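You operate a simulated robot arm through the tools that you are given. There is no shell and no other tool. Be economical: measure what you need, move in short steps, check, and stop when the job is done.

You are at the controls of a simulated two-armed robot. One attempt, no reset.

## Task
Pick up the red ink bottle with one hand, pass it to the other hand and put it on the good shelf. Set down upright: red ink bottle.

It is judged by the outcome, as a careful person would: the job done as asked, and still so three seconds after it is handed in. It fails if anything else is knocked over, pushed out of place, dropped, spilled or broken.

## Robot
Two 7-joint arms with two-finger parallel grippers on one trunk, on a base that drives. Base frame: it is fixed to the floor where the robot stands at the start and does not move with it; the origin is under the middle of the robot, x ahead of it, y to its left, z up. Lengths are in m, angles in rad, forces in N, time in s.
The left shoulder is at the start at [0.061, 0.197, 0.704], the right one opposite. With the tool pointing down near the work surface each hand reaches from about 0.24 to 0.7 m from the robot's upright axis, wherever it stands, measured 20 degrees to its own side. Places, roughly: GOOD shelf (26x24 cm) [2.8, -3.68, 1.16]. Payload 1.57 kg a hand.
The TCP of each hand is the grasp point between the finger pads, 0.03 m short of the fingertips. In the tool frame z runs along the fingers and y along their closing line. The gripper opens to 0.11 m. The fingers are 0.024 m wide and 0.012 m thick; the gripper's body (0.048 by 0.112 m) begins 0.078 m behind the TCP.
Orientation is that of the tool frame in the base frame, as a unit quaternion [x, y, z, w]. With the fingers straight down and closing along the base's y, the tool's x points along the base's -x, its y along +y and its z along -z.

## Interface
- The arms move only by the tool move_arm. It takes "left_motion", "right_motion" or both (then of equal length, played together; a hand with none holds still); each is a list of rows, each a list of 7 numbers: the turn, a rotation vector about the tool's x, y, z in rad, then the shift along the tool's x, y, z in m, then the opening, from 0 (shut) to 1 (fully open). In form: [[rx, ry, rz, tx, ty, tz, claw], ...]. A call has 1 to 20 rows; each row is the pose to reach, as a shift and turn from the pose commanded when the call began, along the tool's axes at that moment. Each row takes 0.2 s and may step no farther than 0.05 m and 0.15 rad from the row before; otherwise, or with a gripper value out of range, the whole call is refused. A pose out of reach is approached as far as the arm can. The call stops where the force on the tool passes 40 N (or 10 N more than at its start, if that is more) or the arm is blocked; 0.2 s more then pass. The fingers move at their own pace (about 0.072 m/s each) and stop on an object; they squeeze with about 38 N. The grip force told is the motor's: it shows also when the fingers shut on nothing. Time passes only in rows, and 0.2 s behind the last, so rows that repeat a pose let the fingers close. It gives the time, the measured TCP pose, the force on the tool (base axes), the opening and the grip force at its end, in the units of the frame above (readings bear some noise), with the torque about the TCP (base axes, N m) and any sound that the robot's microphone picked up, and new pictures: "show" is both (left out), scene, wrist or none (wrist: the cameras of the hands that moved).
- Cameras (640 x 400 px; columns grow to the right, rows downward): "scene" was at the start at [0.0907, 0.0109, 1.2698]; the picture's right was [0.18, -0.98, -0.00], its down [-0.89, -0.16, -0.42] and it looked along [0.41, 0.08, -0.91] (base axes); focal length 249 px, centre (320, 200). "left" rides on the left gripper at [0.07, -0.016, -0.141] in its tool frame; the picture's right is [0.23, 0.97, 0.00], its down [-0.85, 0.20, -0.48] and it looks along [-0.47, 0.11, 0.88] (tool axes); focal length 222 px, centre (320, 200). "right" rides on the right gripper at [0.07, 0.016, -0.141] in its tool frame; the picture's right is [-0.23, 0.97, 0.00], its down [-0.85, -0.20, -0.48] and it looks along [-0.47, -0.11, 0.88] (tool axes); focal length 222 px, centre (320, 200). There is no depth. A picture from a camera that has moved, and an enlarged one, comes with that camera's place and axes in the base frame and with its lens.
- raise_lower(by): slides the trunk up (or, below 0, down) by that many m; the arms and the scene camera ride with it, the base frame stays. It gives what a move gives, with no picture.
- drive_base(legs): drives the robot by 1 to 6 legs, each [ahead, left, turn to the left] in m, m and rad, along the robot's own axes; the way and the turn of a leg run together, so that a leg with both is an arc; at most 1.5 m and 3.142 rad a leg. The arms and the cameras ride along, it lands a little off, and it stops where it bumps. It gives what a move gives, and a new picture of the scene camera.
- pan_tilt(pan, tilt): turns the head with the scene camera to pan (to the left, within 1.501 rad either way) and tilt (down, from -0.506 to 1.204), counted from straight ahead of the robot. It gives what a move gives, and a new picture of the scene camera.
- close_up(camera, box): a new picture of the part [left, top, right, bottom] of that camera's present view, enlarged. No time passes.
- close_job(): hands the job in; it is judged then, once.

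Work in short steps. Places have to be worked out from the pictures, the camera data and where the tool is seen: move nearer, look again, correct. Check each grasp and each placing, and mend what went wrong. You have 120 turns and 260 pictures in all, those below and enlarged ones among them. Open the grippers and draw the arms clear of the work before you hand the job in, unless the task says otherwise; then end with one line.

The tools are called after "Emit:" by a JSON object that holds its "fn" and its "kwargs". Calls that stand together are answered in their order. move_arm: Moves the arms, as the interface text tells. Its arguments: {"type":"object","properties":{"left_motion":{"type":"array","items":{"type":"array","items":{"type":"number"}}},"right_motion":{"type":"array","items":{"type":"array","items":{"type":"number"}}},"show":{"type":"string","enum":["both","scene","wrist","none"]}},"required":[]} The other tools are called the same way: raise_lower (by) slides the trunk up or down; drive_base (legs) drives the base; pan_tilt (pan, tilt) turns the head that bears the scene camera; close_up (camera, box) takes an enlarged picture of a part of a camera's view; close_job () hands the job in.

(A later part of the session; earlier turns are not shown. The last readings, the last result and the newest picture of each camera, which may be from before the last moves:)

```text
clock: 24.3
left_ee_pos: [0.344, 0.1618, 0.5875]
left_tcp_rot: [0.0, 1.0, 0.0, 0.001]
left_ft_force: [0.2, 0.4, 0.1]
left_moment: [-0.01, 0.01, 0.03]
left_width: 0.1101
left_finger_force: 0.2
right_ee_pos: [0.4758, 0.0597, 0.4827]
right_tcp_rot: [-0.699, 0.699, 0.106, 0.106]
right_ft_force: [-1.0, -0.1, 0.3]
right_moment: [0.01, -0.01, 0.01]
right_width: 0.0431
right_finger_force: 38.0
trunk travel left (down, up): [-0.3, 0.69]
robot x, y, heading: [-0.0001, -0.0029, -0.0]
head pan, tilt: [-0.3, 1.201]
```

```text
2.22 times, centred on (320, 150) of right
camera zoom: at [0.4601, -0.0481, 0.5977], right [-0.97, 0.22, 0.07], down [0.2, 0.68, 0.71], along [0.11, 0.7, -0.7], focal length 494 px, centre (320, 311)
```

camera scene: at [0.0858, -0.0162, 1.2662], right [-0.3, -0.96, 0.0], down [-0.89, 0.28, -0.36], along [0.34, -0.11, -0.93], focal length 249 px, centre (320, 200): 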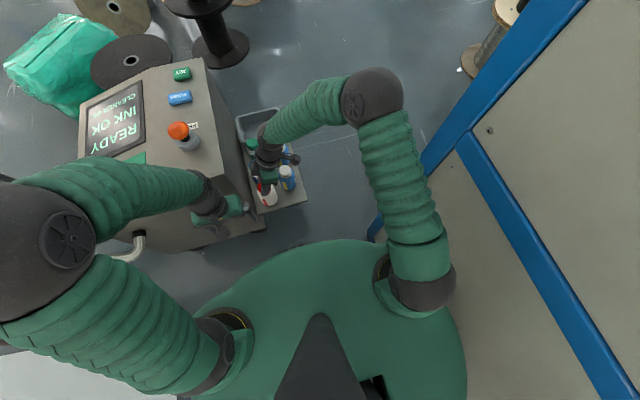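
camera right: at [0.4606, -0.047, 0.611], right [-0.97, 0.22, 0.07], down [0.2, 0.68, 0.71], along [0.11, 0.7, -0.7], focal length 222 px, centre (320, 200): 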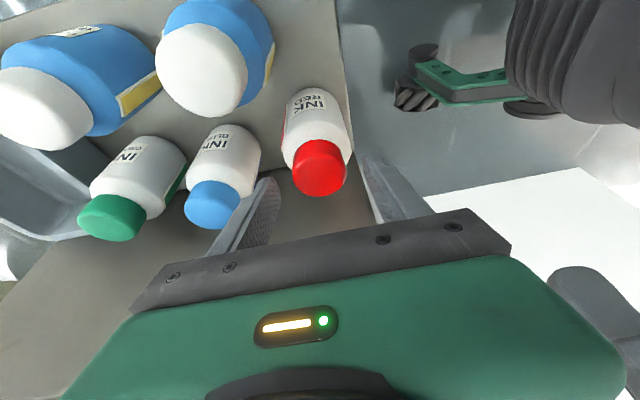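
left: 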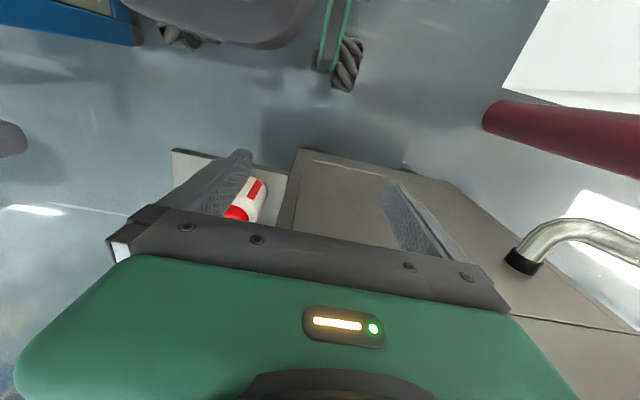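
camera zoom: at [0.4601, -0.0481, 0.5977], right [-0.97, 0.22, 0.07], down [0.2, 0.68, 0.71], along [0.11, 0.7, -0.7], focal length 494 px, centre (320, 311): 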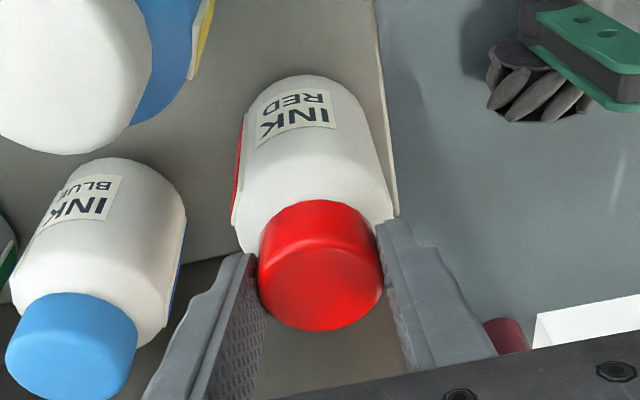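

Cap gripped fully (0.043). Lift gently 0.14 m.

Emit:
{"fn": "move_arm", "kwargs": {"right_motion": [[0, 0, 0, -0.003, 0, -0.0095, 0.25], [0, 0, 0, -0.0059, 0, -0.0191, 0.25], [0, 0, 0, -0.0118, 0, -0.0382, 0.25], [0, 0, 0, -0.0177, 0, -0.0573, 0.25], [0, 0, 0, -0.0236, 0, -0.0764, 0.25], [0, 0, 0, -0.0295, 0, -0.0955, 0.25], [0, 0, 0, -0.0355, 0, -0.1146, 0.25], [0, 0, 0, -0.0414, 0, -0.1337, 0.25]]}}

Emit:
{"fn": "close_up", "kwargs": {"camera": "right", "box": [220, 60, 420, 240]}}

```text
clock: 26.1
left_ee_pos: [0.3439, 0.1632, 0.5882]
left_tcp_rot: [-0.001, 1.0, 0.0, 0.0]
left_ft_force: [1.0, -0.7, 0.5]
left_moment: [0.01, 0.0, 0.0]
left_width: 0.11
left_finger_force: 0.1
right_ee_pos: [0.4762, 0.0599, 0.6237]
right_tcp_rot: [0.699, -0.699, -0.105, -0.105]
right_ft_force: [-0.2, -0.1, -1.6]
right_moment: [-0.04, 0.0, 0.02]
right_width: 0.043
right_finger_force: 38.4
trunk travel left (down, up): [-0.3, 0.69]
robot x, y, heading: [0.0019, -0.0014, -0.004]
head pan, tilt: [-0.3, 1.201]
camera scene: at [0.0852, -0.0163, 1.2662], right [-0.3, -0.96, 0.0], down [-0.89, 0.28, -0.36], along [0.34, -0.11, -0.93], focal length 249 px, centre (320, 200)
camera right: at [0.4611, -0.0479, 0.7385], right [-0.97, 0.22, 0.07], down [0.2, 0.68, 0.71], along [0.11, 0.7, -0.7], focal length 222 px, centre (320, 200)
```

scene: 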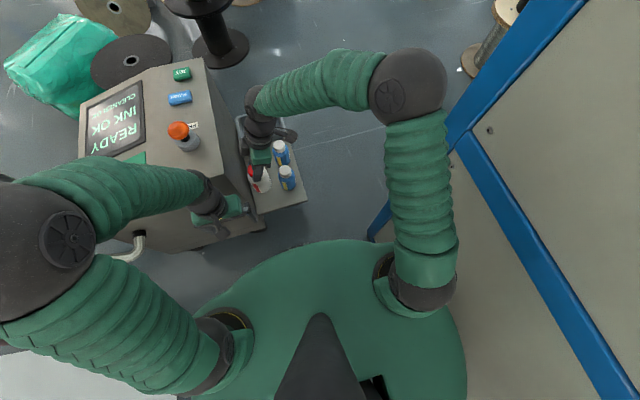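
right: 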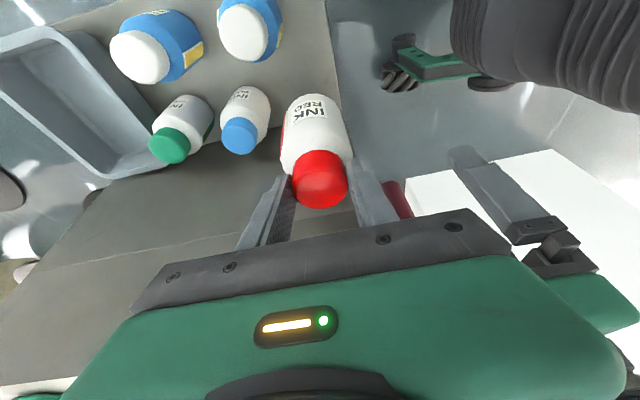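

```text
2.22 times, centred on (320, 150) of right
camera zoom: at [0.4611, -0.0479, 0.7385], right [-0.97, 0.22, 0.07], down [0.2, 0.68, 0.71], along [0.11, 0.7, -0.7], focal length 494 px, centre (320, 311)
```

zoom: 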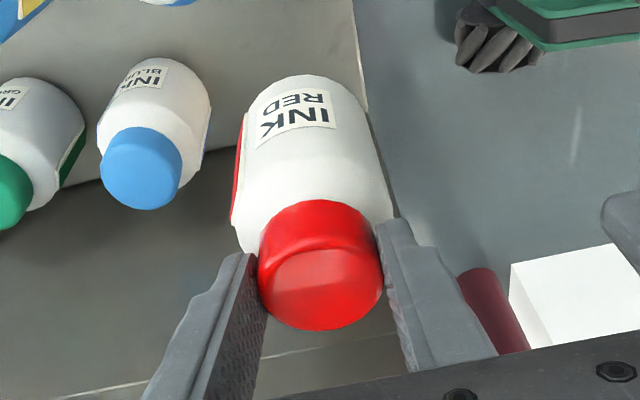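

Secure and unslipped. I back the base 0.3 m straight so the handover has free room from the machine.

Emit:
{"fn": "drive_base", "kwargs": {"legs": [[-0.3, 0, 0]]}}

```text
clock: 28.2
left_ee_pos: [0.0398, 0.1637, 0.5879]
left_tcp_rot: [-0.001, 1.0, 0.0, -0.001]
left_ft_force: [0.1, 0.4, 0.7]
left_moment: [0.02, 0.01, 0.04]
left_width: 0.11
left_finger_force: 0.0
right_ee_pos: [0.1734, 0.0595, 0.623]
right_tcp_rot: [-0.699, 0.699, 0.106, 0.105]
right_ft_force: [-0.3, 0.3, -2.5]
right_moment: [0.0, 0.0, -0.02]
right_width: 0.043
right_finger_force: 38.2
trunk travel left (down, up): [-0.3, 0.69]
robot x, y, heading: [-0.3059, 0.0036, -0.001]
head pan, tilt: [-0.3, 1.201]
camera scene: at [-0.2194, -0.0164, 1.2663], right [-0.3, -0.96, 0.0], down [-0.89, 0.28, -0.36], along [0.34, -0.11, -0.93], focal length 249 px, centre (320, 200)
```

scene: 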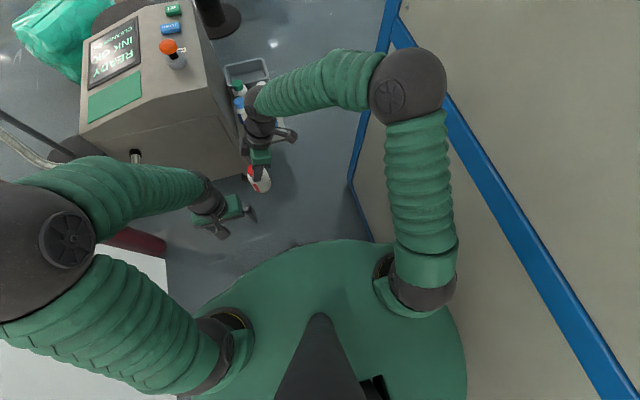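

Clear now. I bring the right hand with the bottle a bit ahead/right/up to a handover spot, and start turning the left hand to point forward.

Emit:
{"fn": "move_arm", "kwargs": {"right_motion": [[0, 0, 0, 0.0108, -0.0117, -0.0103, 0.25], [0, 0, 0, 0.0215, -0.0233, -0.0206, 0.25], [0, 0, 0, 0.0323, -0.035, -0.0309, 0.25], [0, 0, 0, 0.0431, -0.0467, -0.0412, 0.25], [0, 0, 0, 0.0538, -0.0583, -0.0515, 0.25], [0, 0, 0, 0.0646, -0.07, -0.0618, 0.25]], "left_motion": [[0, -0.14, 0, -0.01, 0.005, -0.01, 1], [0, -0.28, 0, -0.02, 0.01, -0.02, 1], [0, -0.42, 0, -0.03, 0.015, -0.03, 1], [0, -0.56, 0, -0.04, 0.02, -0.04, 1], [0, -0.7, 0, -0.05, 0.025, -0.05, 1], [0, -0.84, 0, -0.06, 0.03, -0.06, 1]]}}

```text
clock: 29.6
left_ee_pos: [0.184, 0.1883, 0.6612]
left_tcp_rot: [0.0, 0.913, 0.0, 0.407]
left_ft_force: [0.8, -0.6, -0.1]
left_moment: [0.0, 0.0, -0.02]
left_width: 0.1099
left_finger_force: 0.1
left hand out of reach, approached as far as the arm can: row 2, 3, 4, 5, 6
right_ee_pos: [0.2419, -0.0203, 0.6633]
right_tcp_rot: [0.7, -0.699, -0.106, -0.105]
right_ft_force: [0.6, 0.3, -2.6]
right_moment: [-0.01, 0.01, 0.02]
right_width: 0.0429
right_finger_force: 38.2
trunk travel left (down, up): [-0.3, 0.69]
robot x, y, heading: [-0.3044, 0.0005, 0.004]
head pan, tilt: [-0.3, 1.201]
camera scene: at [-0.2177, -0.0172, 1.2661], right [-0.3, -0.96, 0.0], down [-0.89, 0.28, -0.36], along [0.34, -0.11, -0.93], focal length 249 px, centre (320, 200)
camera right: at [0.2257, -0.1281, 0.7786], right [-0.97, 0.22, 0.07], down [0.2, 0.68, 0.71], along [0.11, 0.7, -0.7], focal length 222 px, centre (320, 200)
camera left: at [0.032, 0.1734, 0.7058], right [-0.15, 0.97, -0.17], down [0.21, 0.2, 0.96], along [0.96, 0.11, -0.24], focal length 222 px, centre (320, 200)
```

scene: 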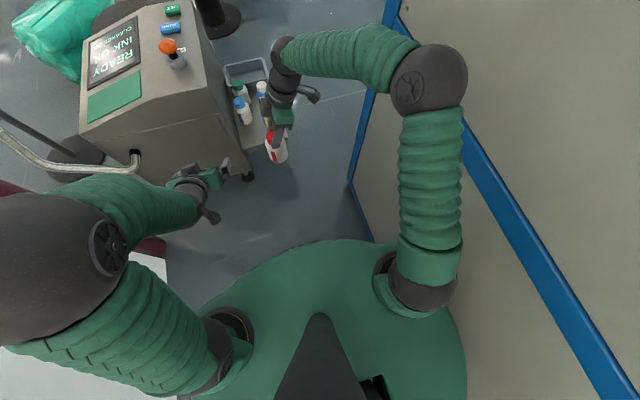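
right: 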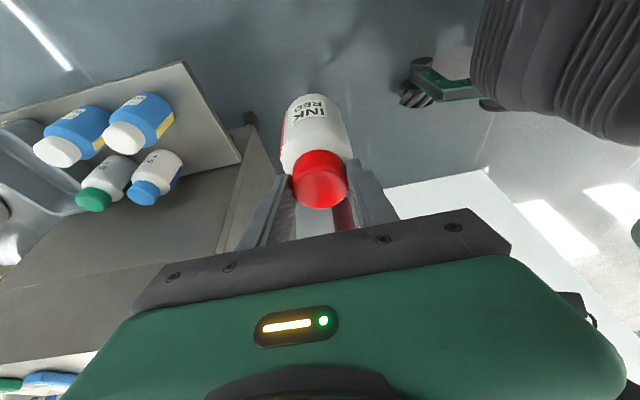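
left: 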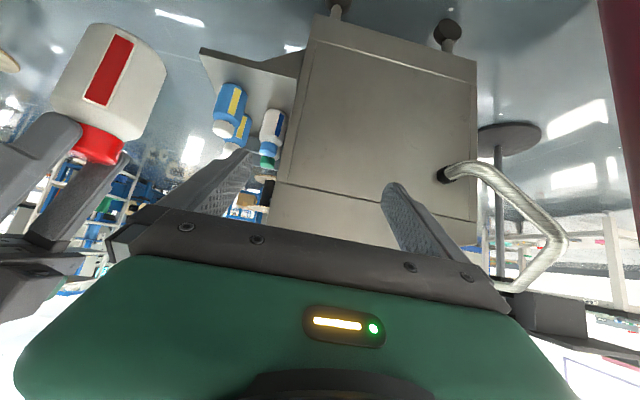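

The left hand needs to be farther ahead to point forward. I back up another 0.2 m to gain room, then extend.

Emit:
{"fn": "drive_base", "kwargs": {"legs": [[-0.2, 0, 0]]}}

```text
clock: 31.2
left_ee_pos: [-0.0145, 0.187, 0.6618]
left_tcp_rot: [0.0, 0.913, 0.0, 0.407]
left_ft_force: [-0.5, -0.5, -0.5]
left_moment: [0.03, -0.02, -0.02]
left_width: 0.11
left_finger_force: 0.0
right_ee_pos: [0.0432, -0.021, 0.6639]
right_tcp_rot: [-0.699, 0.699, 0.106, 0.107]
right_ft_force: [0.6, 1.1, -1.5]
right_moment: [-0.02, -0.02, -0.01]
right_width: 0.0428
right_finger_force: 38.4
trunk travel left (down, up): [-0.3, 0.69]
robot x, y, heading: [-0.5017, 0.0011, -0.0]
head pan, tilt: [-0.3, 1.201]
camera scene: at [-0.4165, -0.0165, 1.2663], right [-0.3, -0.95, 0.0], down [-0.89, 0.28, -0.36], along [0.34, -0.11, -0.93], focal length 249 px, centre (320, 200)
```

scene: 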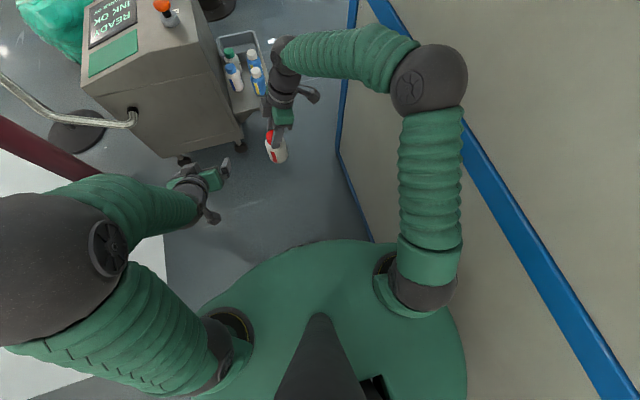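

I advance the right hand 0.08 m and test the left hand forward a little with more pitch.

Emit:
{"fn": "move_arm", "kwargs": {"right_motion": [[0, 0, 0, -0.002, -0.02, -0.007, 0.25], [0, 0, 0, -0.0045, -0.04, -0.0144, 0.25], [0, 0, 0, -0.0067, -0.06, -0.0215, 0.25], [0, 0, 0, -0.0089, -0.08, -0.0287, 0.25]], "left_motion": [[0, -0.1, 0, -0.0167, 0, 0.0186, 1], [0, -0.2, 0, -0.0334, 0, 0.0372, 1], [0, -0.3, 0, -0.05, 0, 0.0559, 1], [0, -0.4, 0, -0.0667, 0, 0.0745, 1]]}}

```text
clock: 32.2
left_ee_pos: [0.0862, 0.1852, 0.6632]
left_tcp_rot: [0.0, 0.813, 0.0, 0.582]
left_ft_force: [0.5, 0.8, 0.4]
left_moment: [0.0, 0.02, -0.07]
left_width: 0.1099
left_finger_force: 0.0
right_ee_pos: [0.1239, -0.0214, 0.6943]
right_tcp_rot: [-0.698, 0.7, 0.104, 0.105]
right_ft_force: [-0.4, 1.2, -2.5]
right_moment: [-0.02, -0.02, 0.0]
right_width: 0.0431
right_finger_force: 38.3
trunk travel left (down, up): [-0.3, 0.69]
robot x, y, heading: [-0.502, 0.0019, -0.001]
head pan, tilt: [-0.3, 1.201]
camera scene: at [-0.413, -0.0163, 1.266], right [-0.3, -0.95, 0.0], down [-0.89, 0.28, -0.36], along [0.34, -0.11, -0.93], focal length 249 px, centre (320, 200)
camera right: at [0.1076, -0.1293, 0.8087], right [-0.97, 0.22, 0.07], down [0.2, 0.68, 0.71], along [0.11, 0.7, -0.7], focal length 222 px, centre (320, 200)
camera left: at [-0.0705, 0.1723, 0.6432], right [-0.07, 0.97, -0.22], down [-0.17, 0.2, 0.96], along [0.98, 0.11, 0.16], focal length 222 px, centre (320, 200)
```

scene: 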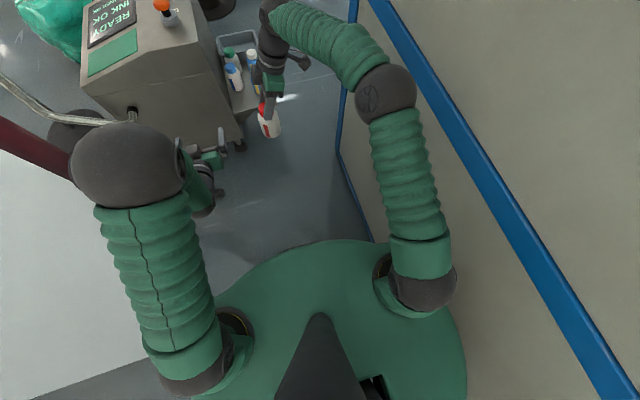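
right: 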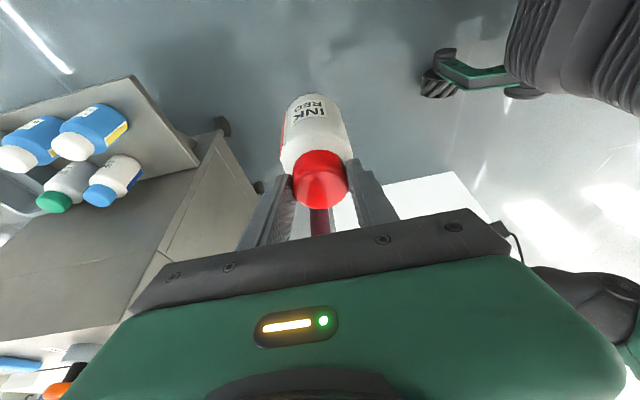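
left: 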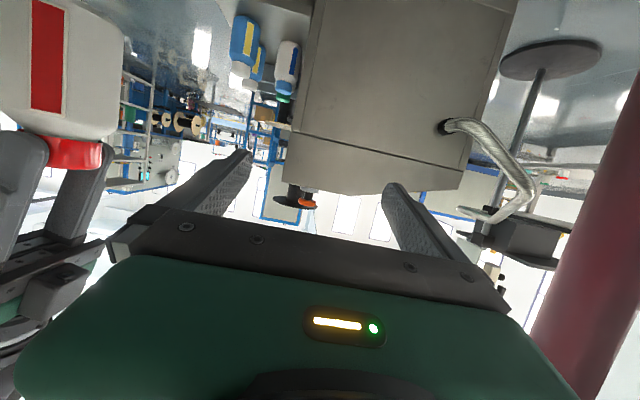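

Left hand now points forward (19° below horizontal) and tracks well. Next: right hand +0.04 m ahead, left hand slides sideways to stand behind the bottle in line with the cap.

Emit:
{"fn": "move_arm", "kwargs": {"right_motion": [[0, 0, 0, 0, -0.01, 0, 0.25], [0, 0, 0, 0, -0.02, 0, 0.25], [0, 0, 0, 0, -0.03, 0, 0.25], [0, 0, 0, 0, -0.04, 0, 0.25], [0, 0, 0, 0, -0.04, 0, 0.25], [0, 0, 0, 0, -0.04, 0, 0.25]], "left_motion": [[0, 0, 0, -0.006, -0.02, -0.014, 1], [0, 0, 0, -0.012, -0.05, -0.028, 1], [0, 0, 0, -0.018, -0.085, -0.037, 1], [0, 0, 0, -0.0234, -0.125, -0.046, 1], [0, 0, 0, -0.0234, -0.165, -0.046, 1], [0, 0, 0, -0.0234, -0.199, -0.046, 1]]}}

```text
clock: 33.7
left_ee_pos: [0.0762, 0.0663, 0.7088]
left_tcp_rot: [-0.066, 0.807, 0.041, 0.585]
left_ft_force: [-0.4, -1.0, 0.5]
left_moment: [-0.05, -0.02, -0.01]
left_width: 0.11
left_finger_force: 0.0
right_ee_pos: [0.165, -0.0217, 0.6965]
right_tcp_rot: [-0.699, 0.699, 0.105, 0.106]
right_ft_force: [-1.0, -0.6, -1.9]
right_moment: [-0.06, 0.01, -0.03]
right_width: 0.0429
right_finger_force: 38.1
trunk travel left (down, up): [-0.3, 0.69]
robot x, y, heading: [-0.498, -0.0043, -0.003]
head pan, tilt: [-0.3, 1.201]
stopped in row 6 (left hand): the arm was blocked; the commanded pose is now the measured one
camera scene: at [-0.4144, -0.0167, 1.2661], right [-0.3, -0.95, 0.0], down [-0.89, 0.28, -0.36], along [0.34, -0.11, -0.93], focal length 249 px, centre (320, 200)
camera right: at [0.1481, -0.1282, 0.8115], right [-0.97, 0.22, 0.06], down [0.2, 0.68, 0.71], along [0.11, 0.7, -0.7], focal length 222 px, centre (320, 200)
camera left: at [-0.0752, 0.027, 0.6886], right [-0.22, 0.95, -0.23], down [-0.22, 0.18, 0.96], along [0.95, 0.26, 0.17], focal length 222 px, centre (320, 200)
```

scene: 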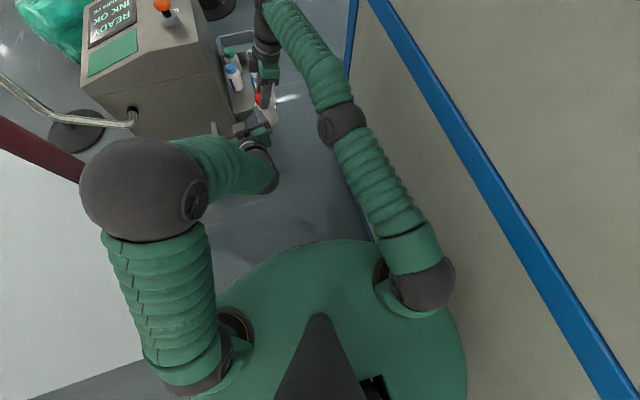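
right: 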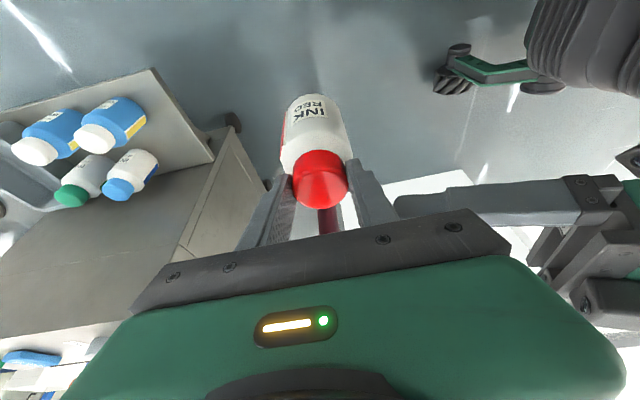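
left: 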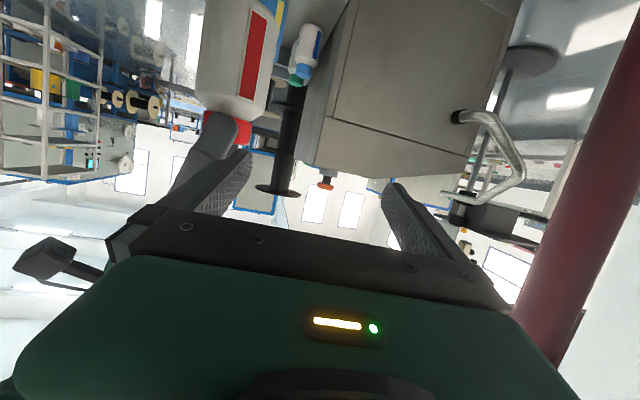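

The left arm is at a joint limit there (forces are ~0). A diagonal handover is more natural: left hand pointing forward-right, right hand yawed -45°. First the left hand retreats left while turning.

Emit:
{"fn": "move_arm", "kwargs": {"left_motion": [[0.064, 0.001, 0.021, 0.001, 0.03, -0.006, 1], [0.19, 0.002, 0.062, 0.002, 0.06, -0.012, 1], [0.317, 0.004, 0.104, 0.003, 0.09, -0.018, 1], [0.444, 0.005, 0.145, 0.004, 0.12, -0.022, 1], [0.571, 0.006, 0.187, 0.006, 0.1395, -0.024, 1], [0.698, 0.008, 0.228, 0.006, 0.1395, -0.024, 1], [0.82, 0.009, 0.268, 0.006, 0.1395, -0.024, 1], [0.889, 0.01, 0.291, 0.006, 0.1395, -0.024, 1]]}}

```text
clock: 35.5
left_ee_pos: [0.0286, 0.192, 0.7096]
left_tcp_rot: [0.311, 0.747, -0.234, 0.539]
left_ft_force: [-1.3, -0.3, 0.5]
left_moment: [-0.03, 0.01, -0.02]
left_width: 0.1097
left_finger_force: 0.2
right_ee_pos: [0.1648, -0.0211, 0.6961]
right_tcp_rot: [-0.699, 0.699, 0.104, 0.106]
right_ft_force: [0.1, -0.2, -1.2]
right_moment: [-0.02, 0.01, -0.01]
right_width: 0.0429
right_finger_force: 38.4
trunk travel left (down, up): [-0.3, 0.69]
robot x, y, heading: [-0.5015, 0.0014, -0.001]
head pan, tilt: [-0.3, 1.201]
camera scene: at [-0.4141, -0.0154, 1.2661], right [-0.3, -0.95, 0.0], down [-0.89, 0.28, -0.36], along [0.34, -0.11, -0.93], focal length 249 px, centre (320, 200)
camera left: at [-0.0911, 0.2945, 0.6887], right [0.65, 0.73, -0.23], down [0.02, 0.28, 0.96], along [0.76, -0.62, 0.17], focal length 222 px, centre (320, 200)
```

scene: 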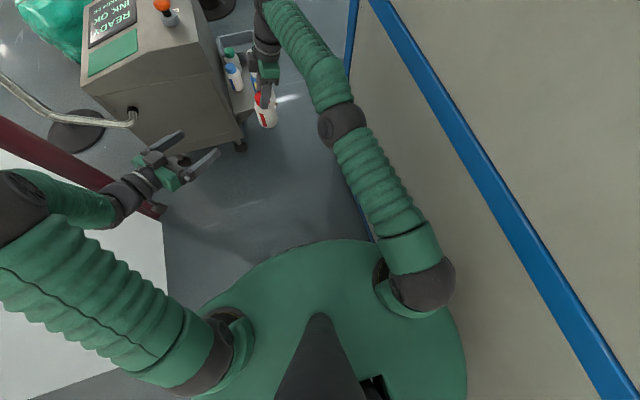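
left: 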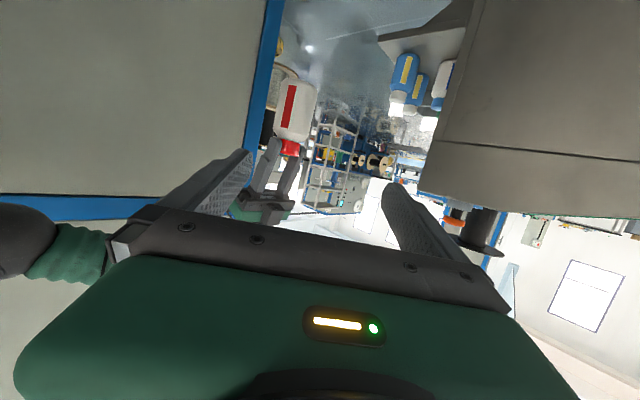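

Left hand is now diagonal. Now yaw the right hand −45° about the vertical, at (0.125, 0, 0.695).

Emit:
{"fn": "move_arm", "kwargs": {"right_motion": [[0.038, 0, 0.125, -0.003, 0.0067, 0.001, 0.25], [0.077, 0, 0.25, -0.006, 0.0133, 0.002, 0.25], [0.116, 0, 0.375, -0.0095, 0.02, 0.003, 0.25], [0.155, 0, 0.5, -0.0127, 0.0267, 0.004, 0.25], [0.193, 0, 0.625, -0.016, 0.0333, 0.005, 0.25], [0.232, 0, 0.75, -0.0191, 0.04, 0.0059, 0.25], [0.232, 0, 0.75, -0.0191, 0.04, 0.0059, 0.25]], "show": "both"}}

Emit:
{"fn": "close_up", "kwargs": {"camera": "left", "box": [160, 40, 480, 240]}}

```text
clock: 37.1
left_ee_pos: [0.0297, 0.1929, 0.7091]
left_tcp_rot: [0.311, 0.748, -0.233, 0.538]
left_ft_force: [-0.5, 0.0, 0.2]
left_moment: [0.01, 0.04, 0.0]
left_width: 0.1099
left_finger_force: 0.0
right_ee_pos: [0.1233, -0.0007, 0.698]
right_tcp_rot: [-0.377, 0.914, 0.056, 0.14]
right_ft_force: [0.1, -0.2, -2.4]
right_moment: [0.0, -0.02, -0.01]
right_width: 0.0428
right_finger_force: 37.5
trunk travel left (down, up): [-0.3, 0.69]
robot x, y, heading: [-0.5012, 0.0025, -0.007]
head pan, tilt: [-0.3, 1.201]
camera scene: at [-0.4145, -0.0155, 1.2661], right [-0.3, -0.95, 0.0], down [-0.89, 0.28, -0.36], along [0.34, -0.11, -0.93], focal length 249 px, centre (320, 200)
camera right: at [0.035, -0.0645, 0.8119], right [-0.53, 0.84, 0.06], down [0.62, 0.34, 0.71], along [0.58, 0.42, -0.7], focal length 222 px, centre (320, 200)
```

scene: 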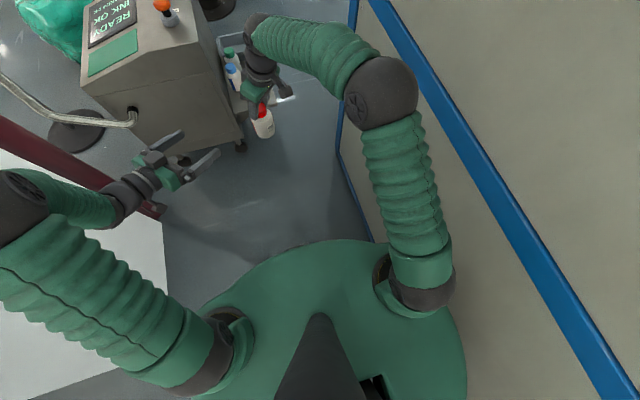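
right: 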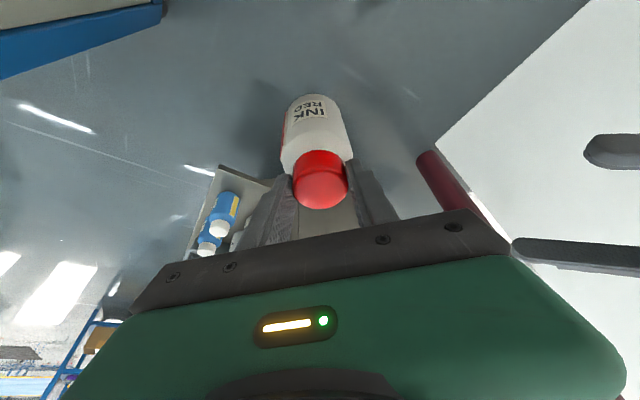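

```text
2.00 times, centred on (320, 140) of left
camera zoom: at [-0.0909, 0.2942, 0.6887], right [0.65, 0.73, -0.23], down [0.02, 0.28, 0.96], along [0.76, -0.62, 0.17], focal length 444 px, centre (320, 320)
```

zoom: 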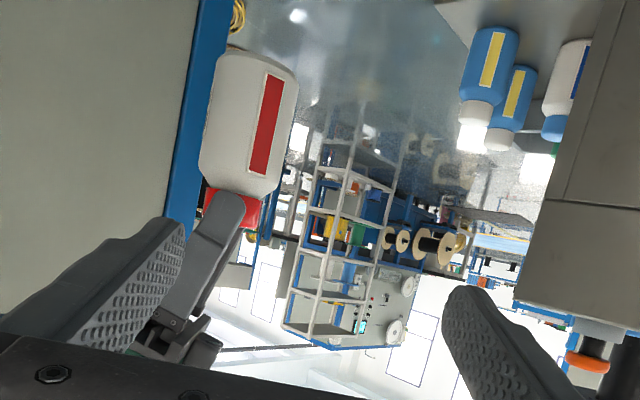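

Both hands are aligned perpendicular; cap centre ≈ (0.126, 0.002, 0.676), confirmed by the left camera. I bring the left hand to the pre-grasp point 0.13 m short along its axis.

Emit:
{"fn": "move_arm", "kwargs": {"left_motion": [[0, 0, 0, -0.009, -0.016, 0.018, 1], [0, 0, 0, -0.018, -0.032, 0.036, 1], [0, 0, 0, -0.027, -0.048, 0.054, 1], [0, 0, 0, -0.035, -0.064, 0.0727, 1]]}}

Emit:
{"fn": "close_up", "kwargs": {"camera": "scene", "box": [120, 80, 320, 220]}}

```text
clock: 38.1
left_ee_pos: [0.0399, 0.0897, 0.721]
left_tcp_rot: [0.31, 0.748, -0.232, 0.538]
left_ft_force: [-0.3, 0.4, -0.1]
left_moment: [0.04, 0.01, -0.01]
left_width: 0.1101
left_finger_force: 0.1
right_ee_pos: [0.1231, -0.0021, 0.6972]
right_tcp_rot: [-0.378, 0.914, 0.056, 0.139]
right_ft_force: [0.2, -0.1, -1.9]
right_moment: [0.0, -0.05, 0.02]
right_width: 0.0431
right_finger_force: 38.3
trunk travel left (down, up): [-0.3, 0.69]
robot x, y, heading: [-0.4998, 0.0001, -0.004]
head pan, tilt: [-0.3, 1.201]
camera scene: at [-0.4147, -0.0167, 1.2661], right [-0.3, -0.95, 0.0], down [-0.89, 0.28, -0.36], along [0.34, -0.11, -0.93], focal length 249 px, centre (320, 200)
camera left: at [-0.0796, 0.1913, 0.7009], right [0.64, 0.73, -0.23], down [0.02, 0.28, 0.96], along [0.76, -0.62, 0.17], focal length 222 px, centre (320, 200)
```

scene: 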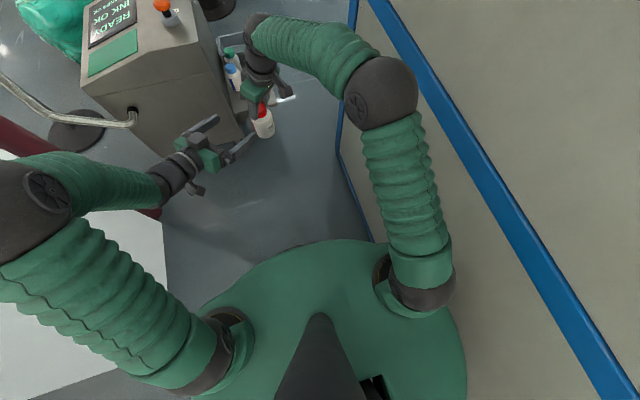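
left: 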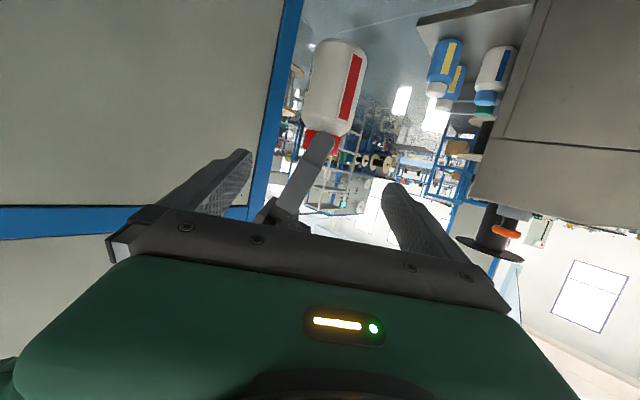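

```text
2.86 times, centred on (220, 150) of scene
camera zoom: at [-0.4147, -0.0167, 1.2661], right [-0.3, -0.95, 0.0], down [-0.89, 0.28, -0.36], along [0.34, -0.11, -0.93], focal length 712 px, centre (606, 343)
```

zoom: 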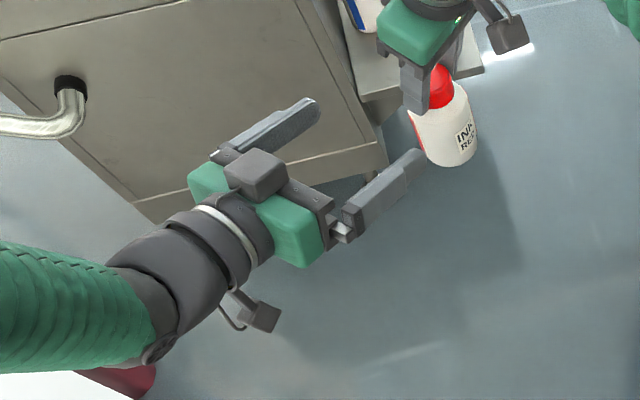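

Alignment is good (cap mid-way between the left fingers). Advance 0.08 m along the axis.

Emit:
{"fn": "move_arm", "kwargs": {"left_motion": [[0, 0, 0, 0, 0, 0.027, 1], [0, 0, 0, 0, 0, 0.054, 1], [0, 0, 0, 0, 0, 0.08, 1]], "show": "wrist"}}

Emit:
{"fn": "close_up", "kwargs": {"camera": "scene", "box": [180, 60, 340, 180]}}

Emit:
{"fn": "close_up", "kwargs": {"camera": "left", "box": [200, 60, 440, 240]}}

```text
clock: 38.9
left_ee_pos: [0.0967, 0.0344, 0.6959]
left_tcp_rot: [0.31, 0.747, -0.233, 0.54]
left_ft_force: [0.1, 0.6, -0.7]
left_moment: [-0.03, 0.0, -0.03]
left_width: 0.11
left_finger_force: 0.0
right_ee_pos: [0.1239, -0.0015, 0.6964]
right_tcp_rot: [-0.379, 0.913, 0.057, 0.14]
right_ft_force: [0.5, 0.5, -1.8]
right_moment: [-0.01, 0.07, -0.04]
right_width: 0.0427
right_finger_force: 38.2
trunk travel left (down, up): [-0.3, 0.69]
robot x, y, heading: [-0.4988, 0.0008, -0.003]
head pan, tilt: [-0.3, 1.201]
camera left: at [-0.0245, 0.1358, 0.6755], right [0.64, 0.73, -0.23], down [0.02, 0.28, 0.96], along [0.76, -0.62, 0.17], focal length 222 px, centre (320, 200)
```

left: 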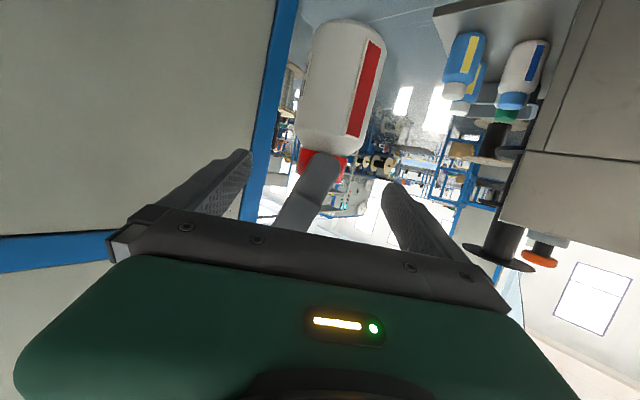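

```text
3.33 times, centred on (260, 120) of scene
camera zoom: at [-0.4138, -0.0165, 1.2661], right [-0.3, -0.95, 0.0], down [-0.89, 0.28, -0.36], along [0.34, -0.11, -0.93], focal length 831 px, centre (520, 467)
```

zoom: 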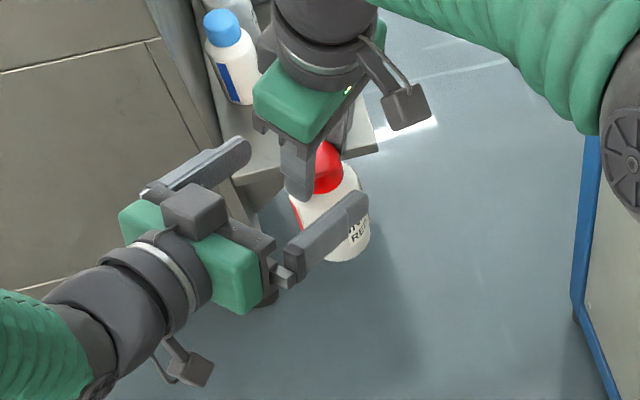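

```text
2.22 times, centred on (320, 150) of left
camera zoom: at [-0.0245, 0.1358, 0.6755], right [0.64, 0.73, -0.23], down [0.02, 0.28, 0.96], along [0.76, -0.62, 0.17], focal length 494 px, centre (320, 311)
```

zoom: 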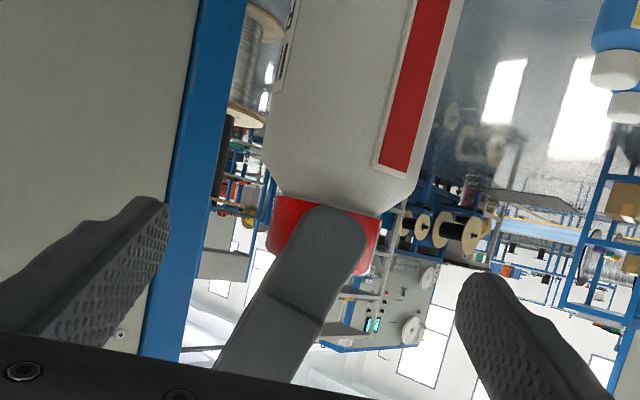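

Beautifully aligned. Advance the last 0.046 m and close the left grip on the cap.

Emit:
{"fn": "move_arm", "kwargs": {"left_motion": [[0, 0, 0, 0, 0, 0.015, 1], [0, 0, 0, 0, 0, 0.03, 1], [0, 0, 0, 0, 0, 0.046, 1], [0, 0, 0, 0, 0, 0.046, 1]], "show": "wrist"}}

Emit:
{"fn": "close_up", "kwargs": {"camera": "scene", "box": [200, 60, 320, 160]}}

Emit:
{"fn": "close_up", "kwargs": {"camera": "left", "box": [200, 60, 440, 240]}}

```text
clock: 39.9
left_ee_pos: [0.1236, 0.0034, 0.6812]
left_tcp_rot: [0.311, 0.748, -0.232, 0.539]
left_ft_force: [0.0, -0.3, -0.8]
left_moment: [0.0, -0.01, -0.01]
left_width: 0.11
left_finger_force: 0.0
right_ee_pos: [0.1233, -0.0018, 0.6973]
right_tcp_rot: [-0.378, 0.913, 0.056, 0.139]
right_ft_force: [0.4, 0.3, -2.2]
right_moment: [-0.05, 0.0, 0.0]
right_width: 0.0429
right_finger_force: 37.9
trunk travel left (down, up): [-0.3, 0.69]
robot x, y, heading: [-0.5018, -0.0009, -0.002]
head pan, tilt: [-0.3, 1.201]
camera left: at [0.0038, 0.1041, 0.661], right [0.65, 0.73, -0.23], down [0.02, 0.28, 0.96], along [0.76, -0.62, 0.17], focal length 222 px, centre (320, 200)
```

left: 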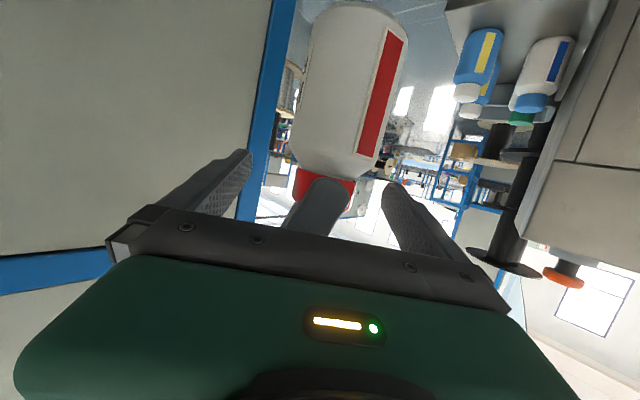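

```text
4.00 times, centred on (260, 110) of scene
camera zoom: at [-0.4145, -0.0163, 1.2661], right [-0.3, -0.95, 0.0], down [-0.89, 0.28, -0.36], along [0.34, -0.11, -0.93], focal length 997 px, centre (560, 560)
```

zoom: 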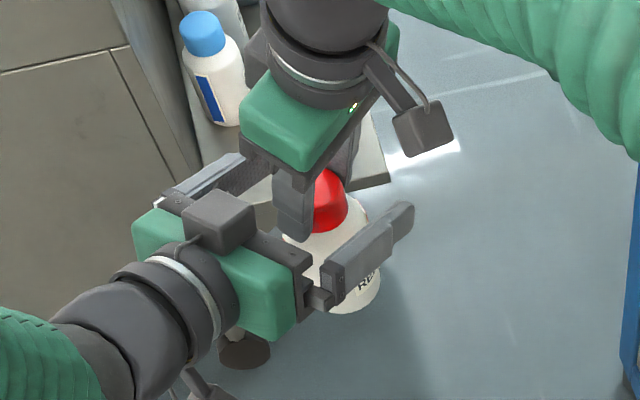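

```text
2.22 times, centred on (320, 150) of left
camera zoom: at [0.0038, 0.1041, 0.661], right [0.65, 0.73, -0.23], down [0.02, 0.28, 0.96], along [0.76, -0.62, 0.17], focal length 494 px, centre (320, 311)
```

zoom: 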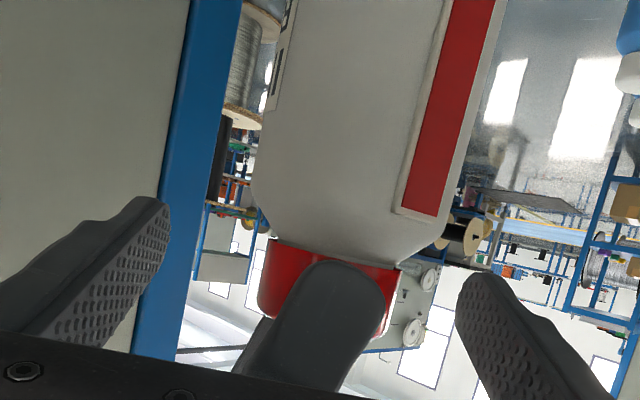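

In position; cap is ~3 mm to the tool's +y, corrected while closing.

Emit:
{"fn": "move_arm", "kwargs": {"left_motion": [[0, 0, 0, 0, 0.0035, 0, 0.8], [0, 0, 0, 0, 0.0035, 0, 0.6], [0, 0, 0, 0, 0.0035, 0, 0.45], [0, 0, 0, 0, 0.0035, 0, 0.35], [0, 0, 0, 0, 0.0035, 0, 0.25], [0, 0, 0, 0, 0.0035, 0, 0.25], [0, 0, 0, 0, 0.0035, 0, 0.25]], "show": "wrist"}}

Emit:
{"fn": "close_up", "kwargs": {"camera": "left", "box": [200, 60, 440, 240]}}

Emit:
{"fn": "close_up", "kwargs": {"camera": "scene", "box": [200, 60, 320, 160]}}

```text
clock: 41.5
left_ee_pos: [0.1254, 0.0037, 0.6804]
left_tcp_rot: [0.312, 0.746, -0.234, 0.539]
left_ft_force: [-15.1, -9.2, 0.7]
left_moment: [0.87, -1.06, 0.92]
left_width: 0.0436
left_finger_force: 37.9
right_ee_pos: [0.1235, -0.0001, 0.6972]
right_tcp_rot: [-0.378, 0.913, 0.056, 0.14]
right_ft_force: [15.5, 9.7, -1.8]
right_moment: [-0.74, 0.85, -1.02]
right_width: 0.043
right_finger_force: 38.6
trunk travel left (down, up): [-0.3, 0.69]
robot x, y, heading: [-0.5007, 0.0007, 0.003]
head pan, tilt: [-0.3, 1.201]
camera left: at [0.0056, 0.1066, 0.661], right [0.65, 0.73, -0.23], down [0.02, 0.28, 0.96], along [0.76, -0.63, 0.17], focal length 222 px, centre (320, 200)
```

left: 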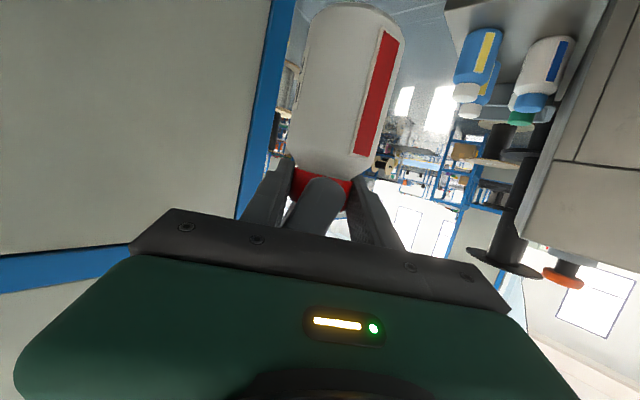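

```text
2.22 times, centred on (320, 150) of left
camera zoom: at [0.0056, 0.1066, 0.661], right [0.65, 0.73, -0.23], down [0.02, 0.28, 0.96], along [0.76, -0.63, 0.17], focal length 494 px, centre (320, 311)
```

zoom: 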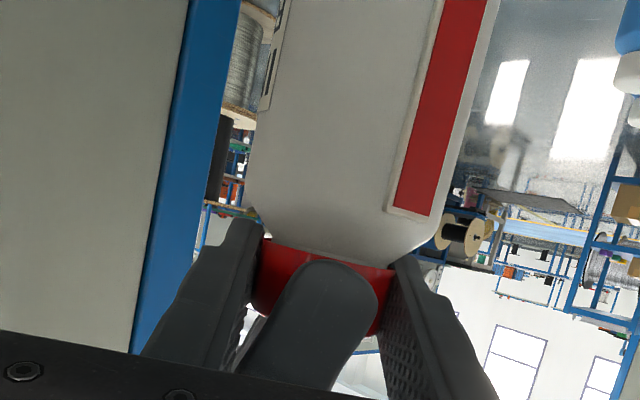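

```text
4.00 times, centred on (260, 110) of scene
camera zoom: at [-0.4143, -0.0163, 1.2661], right [-0.3, -0.95, 0.0], down [-0.89, 0.28, -0.36], along [0.34, -0.11, -0.93], focal length 997 px, centre (560, 560)
```

zoom: 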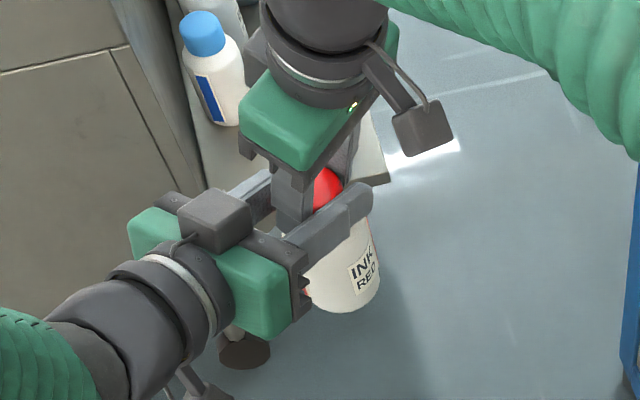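

Both hold the cap; a lateral bind of ~18 N came from my offset. I relieve it by undoing the 3.5 mm shift.

Emit:
{"fn": "move_arm", "kwargs": {"left_motion": [[0, 0, 0, 0, -0.002, 0, 0.25], [0, 0, 0, 0, -0.0035, 0, 0.25]], "show": "none"}}

```text
clock: 42.1
left_ee_pos: [0.1245, 0.0051, 0.6804]
left_tcp_rot: [0.31, 0.748, -0.232, 0.539]
left_ft_force: [-2.2, -6.7, -3.3]
left_moment: [0.36, -0.71, 0.22]
left_width: 0.0429
left_finger_force: 38.1
right_ee_pos: [0.122, -0.0003, 0.6971]
right_tcp_rot: [-0.379, 0.913, 0.056, 0.138]
right_ft_force: [1.9, 6.6, 3.1]
right_moment: [-0.27, 0.64, -0.27]
right_width: 0.0429
right_finger_force: 38.0
trunk travel left (down, up): [-0.3, 0.69]
robot x, y, heading: [-0.4988, -0.0008, -0.004]
head pan, tilt: [-0.3, 1.201]
```

Bind is small now. Open the right hand moderately (its rear finger lies between the left's fingers).

Emit:
{"fn": "move_arm", "kwargs": {"right_motion": [[0, 0, 0, 0, 0, 0, 0.45], [0, 0, 0, 0, 0, 0, 0.55], [0, 0, 0, 0, 0, 0, 0.62], [0, 0, 0, 0, 0, 0, 0.62]], "show": "scene"}}

Emit:
{"fn": "close_up", "kwargs": {"camera": "left", "box": [200, 60, 440, 240]}}

Emit:
{"fn": "close_up", "kwargs": {"camera": "right", "box": [200, 60, 440, 260]}}

```text
clock: 43.1
left_ee_pos: [0.1227, 0.0047, 0.6804]
left_tcp_rot: [0.311, 0.748, -0.233, 0.538]
left_ft_force: [-6.7, -2.8, -3.5]
left_moment: [0.01, -0.35, 0.21]
left_width: 0.0428
left_finger_force: 37.8
right_ee_pos: [0.1241, -0.0001, 0.6974]
right_tcp_rot: [-0.377, 0.914, 0.056, 0.14]
right_ft_force: [7.2, 1.8, 4.1]
right_moment: [0.02, 0.25, -0.22]
right_width: 0.065
right_finger_force: 0.1
trunk travel left (down, up): [-0.3, 0.69]
robot x, y, heading: [-0.5019, -0.0012, 0.002]
head pan, tilt: [-0.3, 1.201]
camera scene: at [-0.4143, -0.0163, 1.2661], right [-0.3, -0.95, 0.0], down [-0.89, 0.28, -0.36], along [0.34, -0.11, -0.93], focal length 249 px, centre (320, 200)
```

scene: 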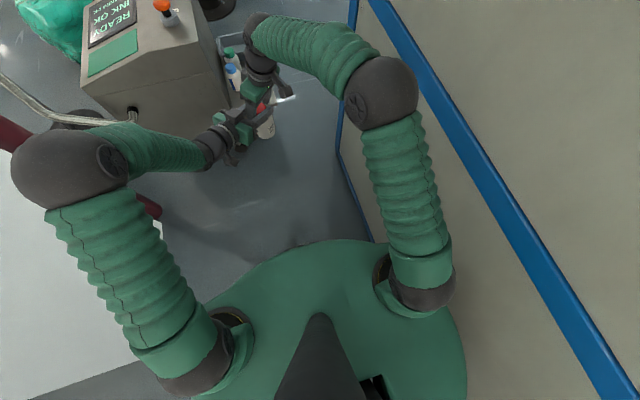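

```text
2.22 times, centred on (320, 150) of left
camera zoom: at [0.0032, 0.1057, 0.6605], right [0.65, 0.73, -0.23], down [0.02, 0.28, 0.96], along [0.76, -0.62, 0.17], focal length 494 px, centre (320, 311)
```

zoom: 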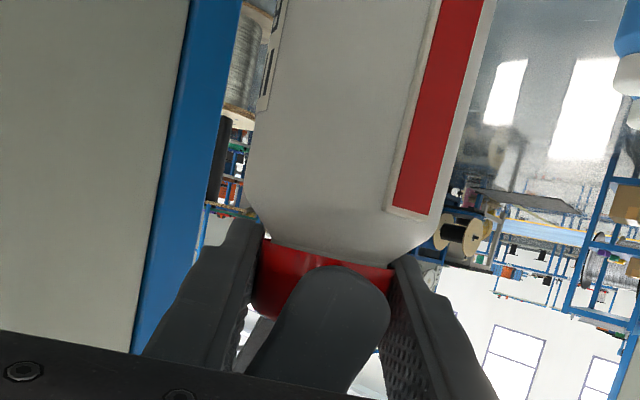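

```text
2.00 times, centred on (320, 160) of right
camera zoom: at [0.0352, -0.0651, 0.8122], right [-0.53, 0.84, 0.06], down [0.62, 0.34, 0.71], along [0.58, 0.42, -0.7], focal length 444 px, centre (320, 280)
```

zoom: 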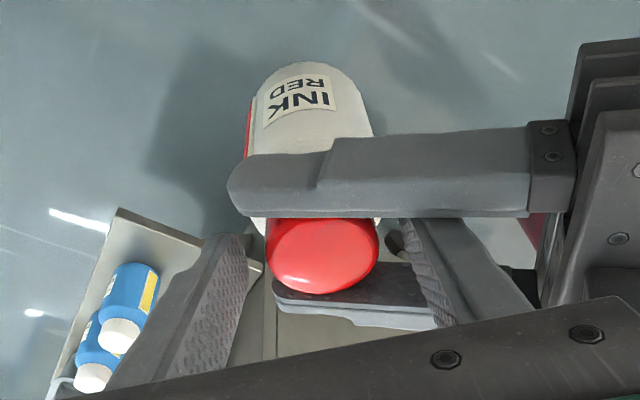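

The left holds the bottle; the right's finger lightly rubs the left's finger. I withdraw the right hand upward along its axis, whose direction moves off that contact.

Emit:
{"fn": "move_arm", "kwargs": {"right_motion": [[0, 0, 0, 0.003, 0, -0.005, 0.62], [0, 0, 0, 0.003, 0, -0.02, 0.62], [0, 0, 0, 0.003, 0, -0.04, 0.62], [0, 0, 0, 0.003, 0, -0.06, 0.62], [0, 0, 0, 0.003, 0, -0.08, 0.62], [0, 0, 0, 0.003, 0, -0.1, 0.62]], "show": "scene"}}

Emit:
{"fn": "close_up", "kwargs": {"camera": "left", "box": [200, 60, 440, 240]}}

```text
clock: 44.5
left_ee_pos: [0.1246, 0.0051, 0.68]
left_tcp_rot: [0.309, 0.749, -0.231, 0.539]
left_ft_force: [-0.3, 0.0, -2.1]
left_moment: [-0.01, 0.0, -0.03]
left_width: 0.0432
left_finger_force: 37.7
right_ee_pos: [0.1017, -0.0236, 0.7922]
right_tcp_rot: [-0.378, 0.914, 0.055, 0.139]
right_ft_force: [-0.1, 0.4, -0.5]
right_moment: [0.0, 0.0, -0.02]
right_width: 0.068
right_finger_force: 0.0
trunk travel left (down, up): [-0.3, 0.69]
robot x, y, heading: [-0.5014, 0.0022, -0.011]
head pan, tilt: [-0.3, 1.201]
camera scene: at [-0.4148, -0.0164, 1.2661], right [-0.3, -0.95, 0.0], down [-0.89, 0.28, -0.36], along [0.34, -0.11, -0.93], focal length 249 px, centre (320, 200)
```

scene: 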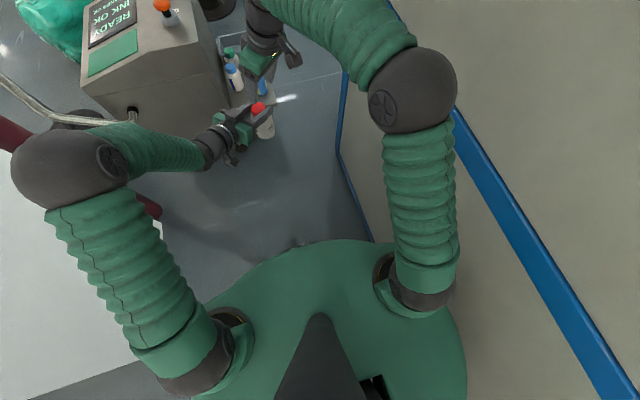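

```text
2.22 times, centred on (320, 150) of left
camera zoom: at [0.0033, 0.1062, 0.6606], right [0.64, 0.73, -0.23], down [0.02, 0.28, 0.96], along [0.76, -0.62, 0.17], focal length 494 px, centre (320, 311)
```

zoom: 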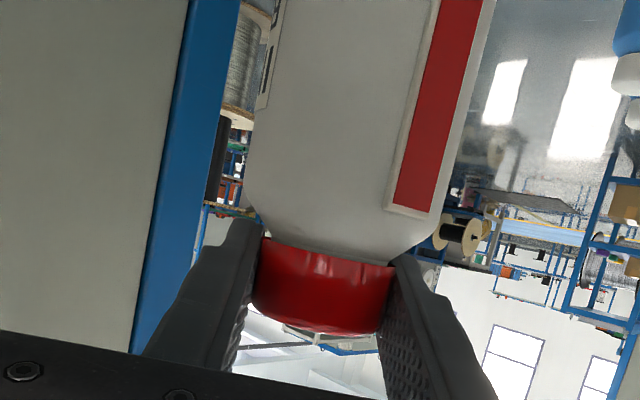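

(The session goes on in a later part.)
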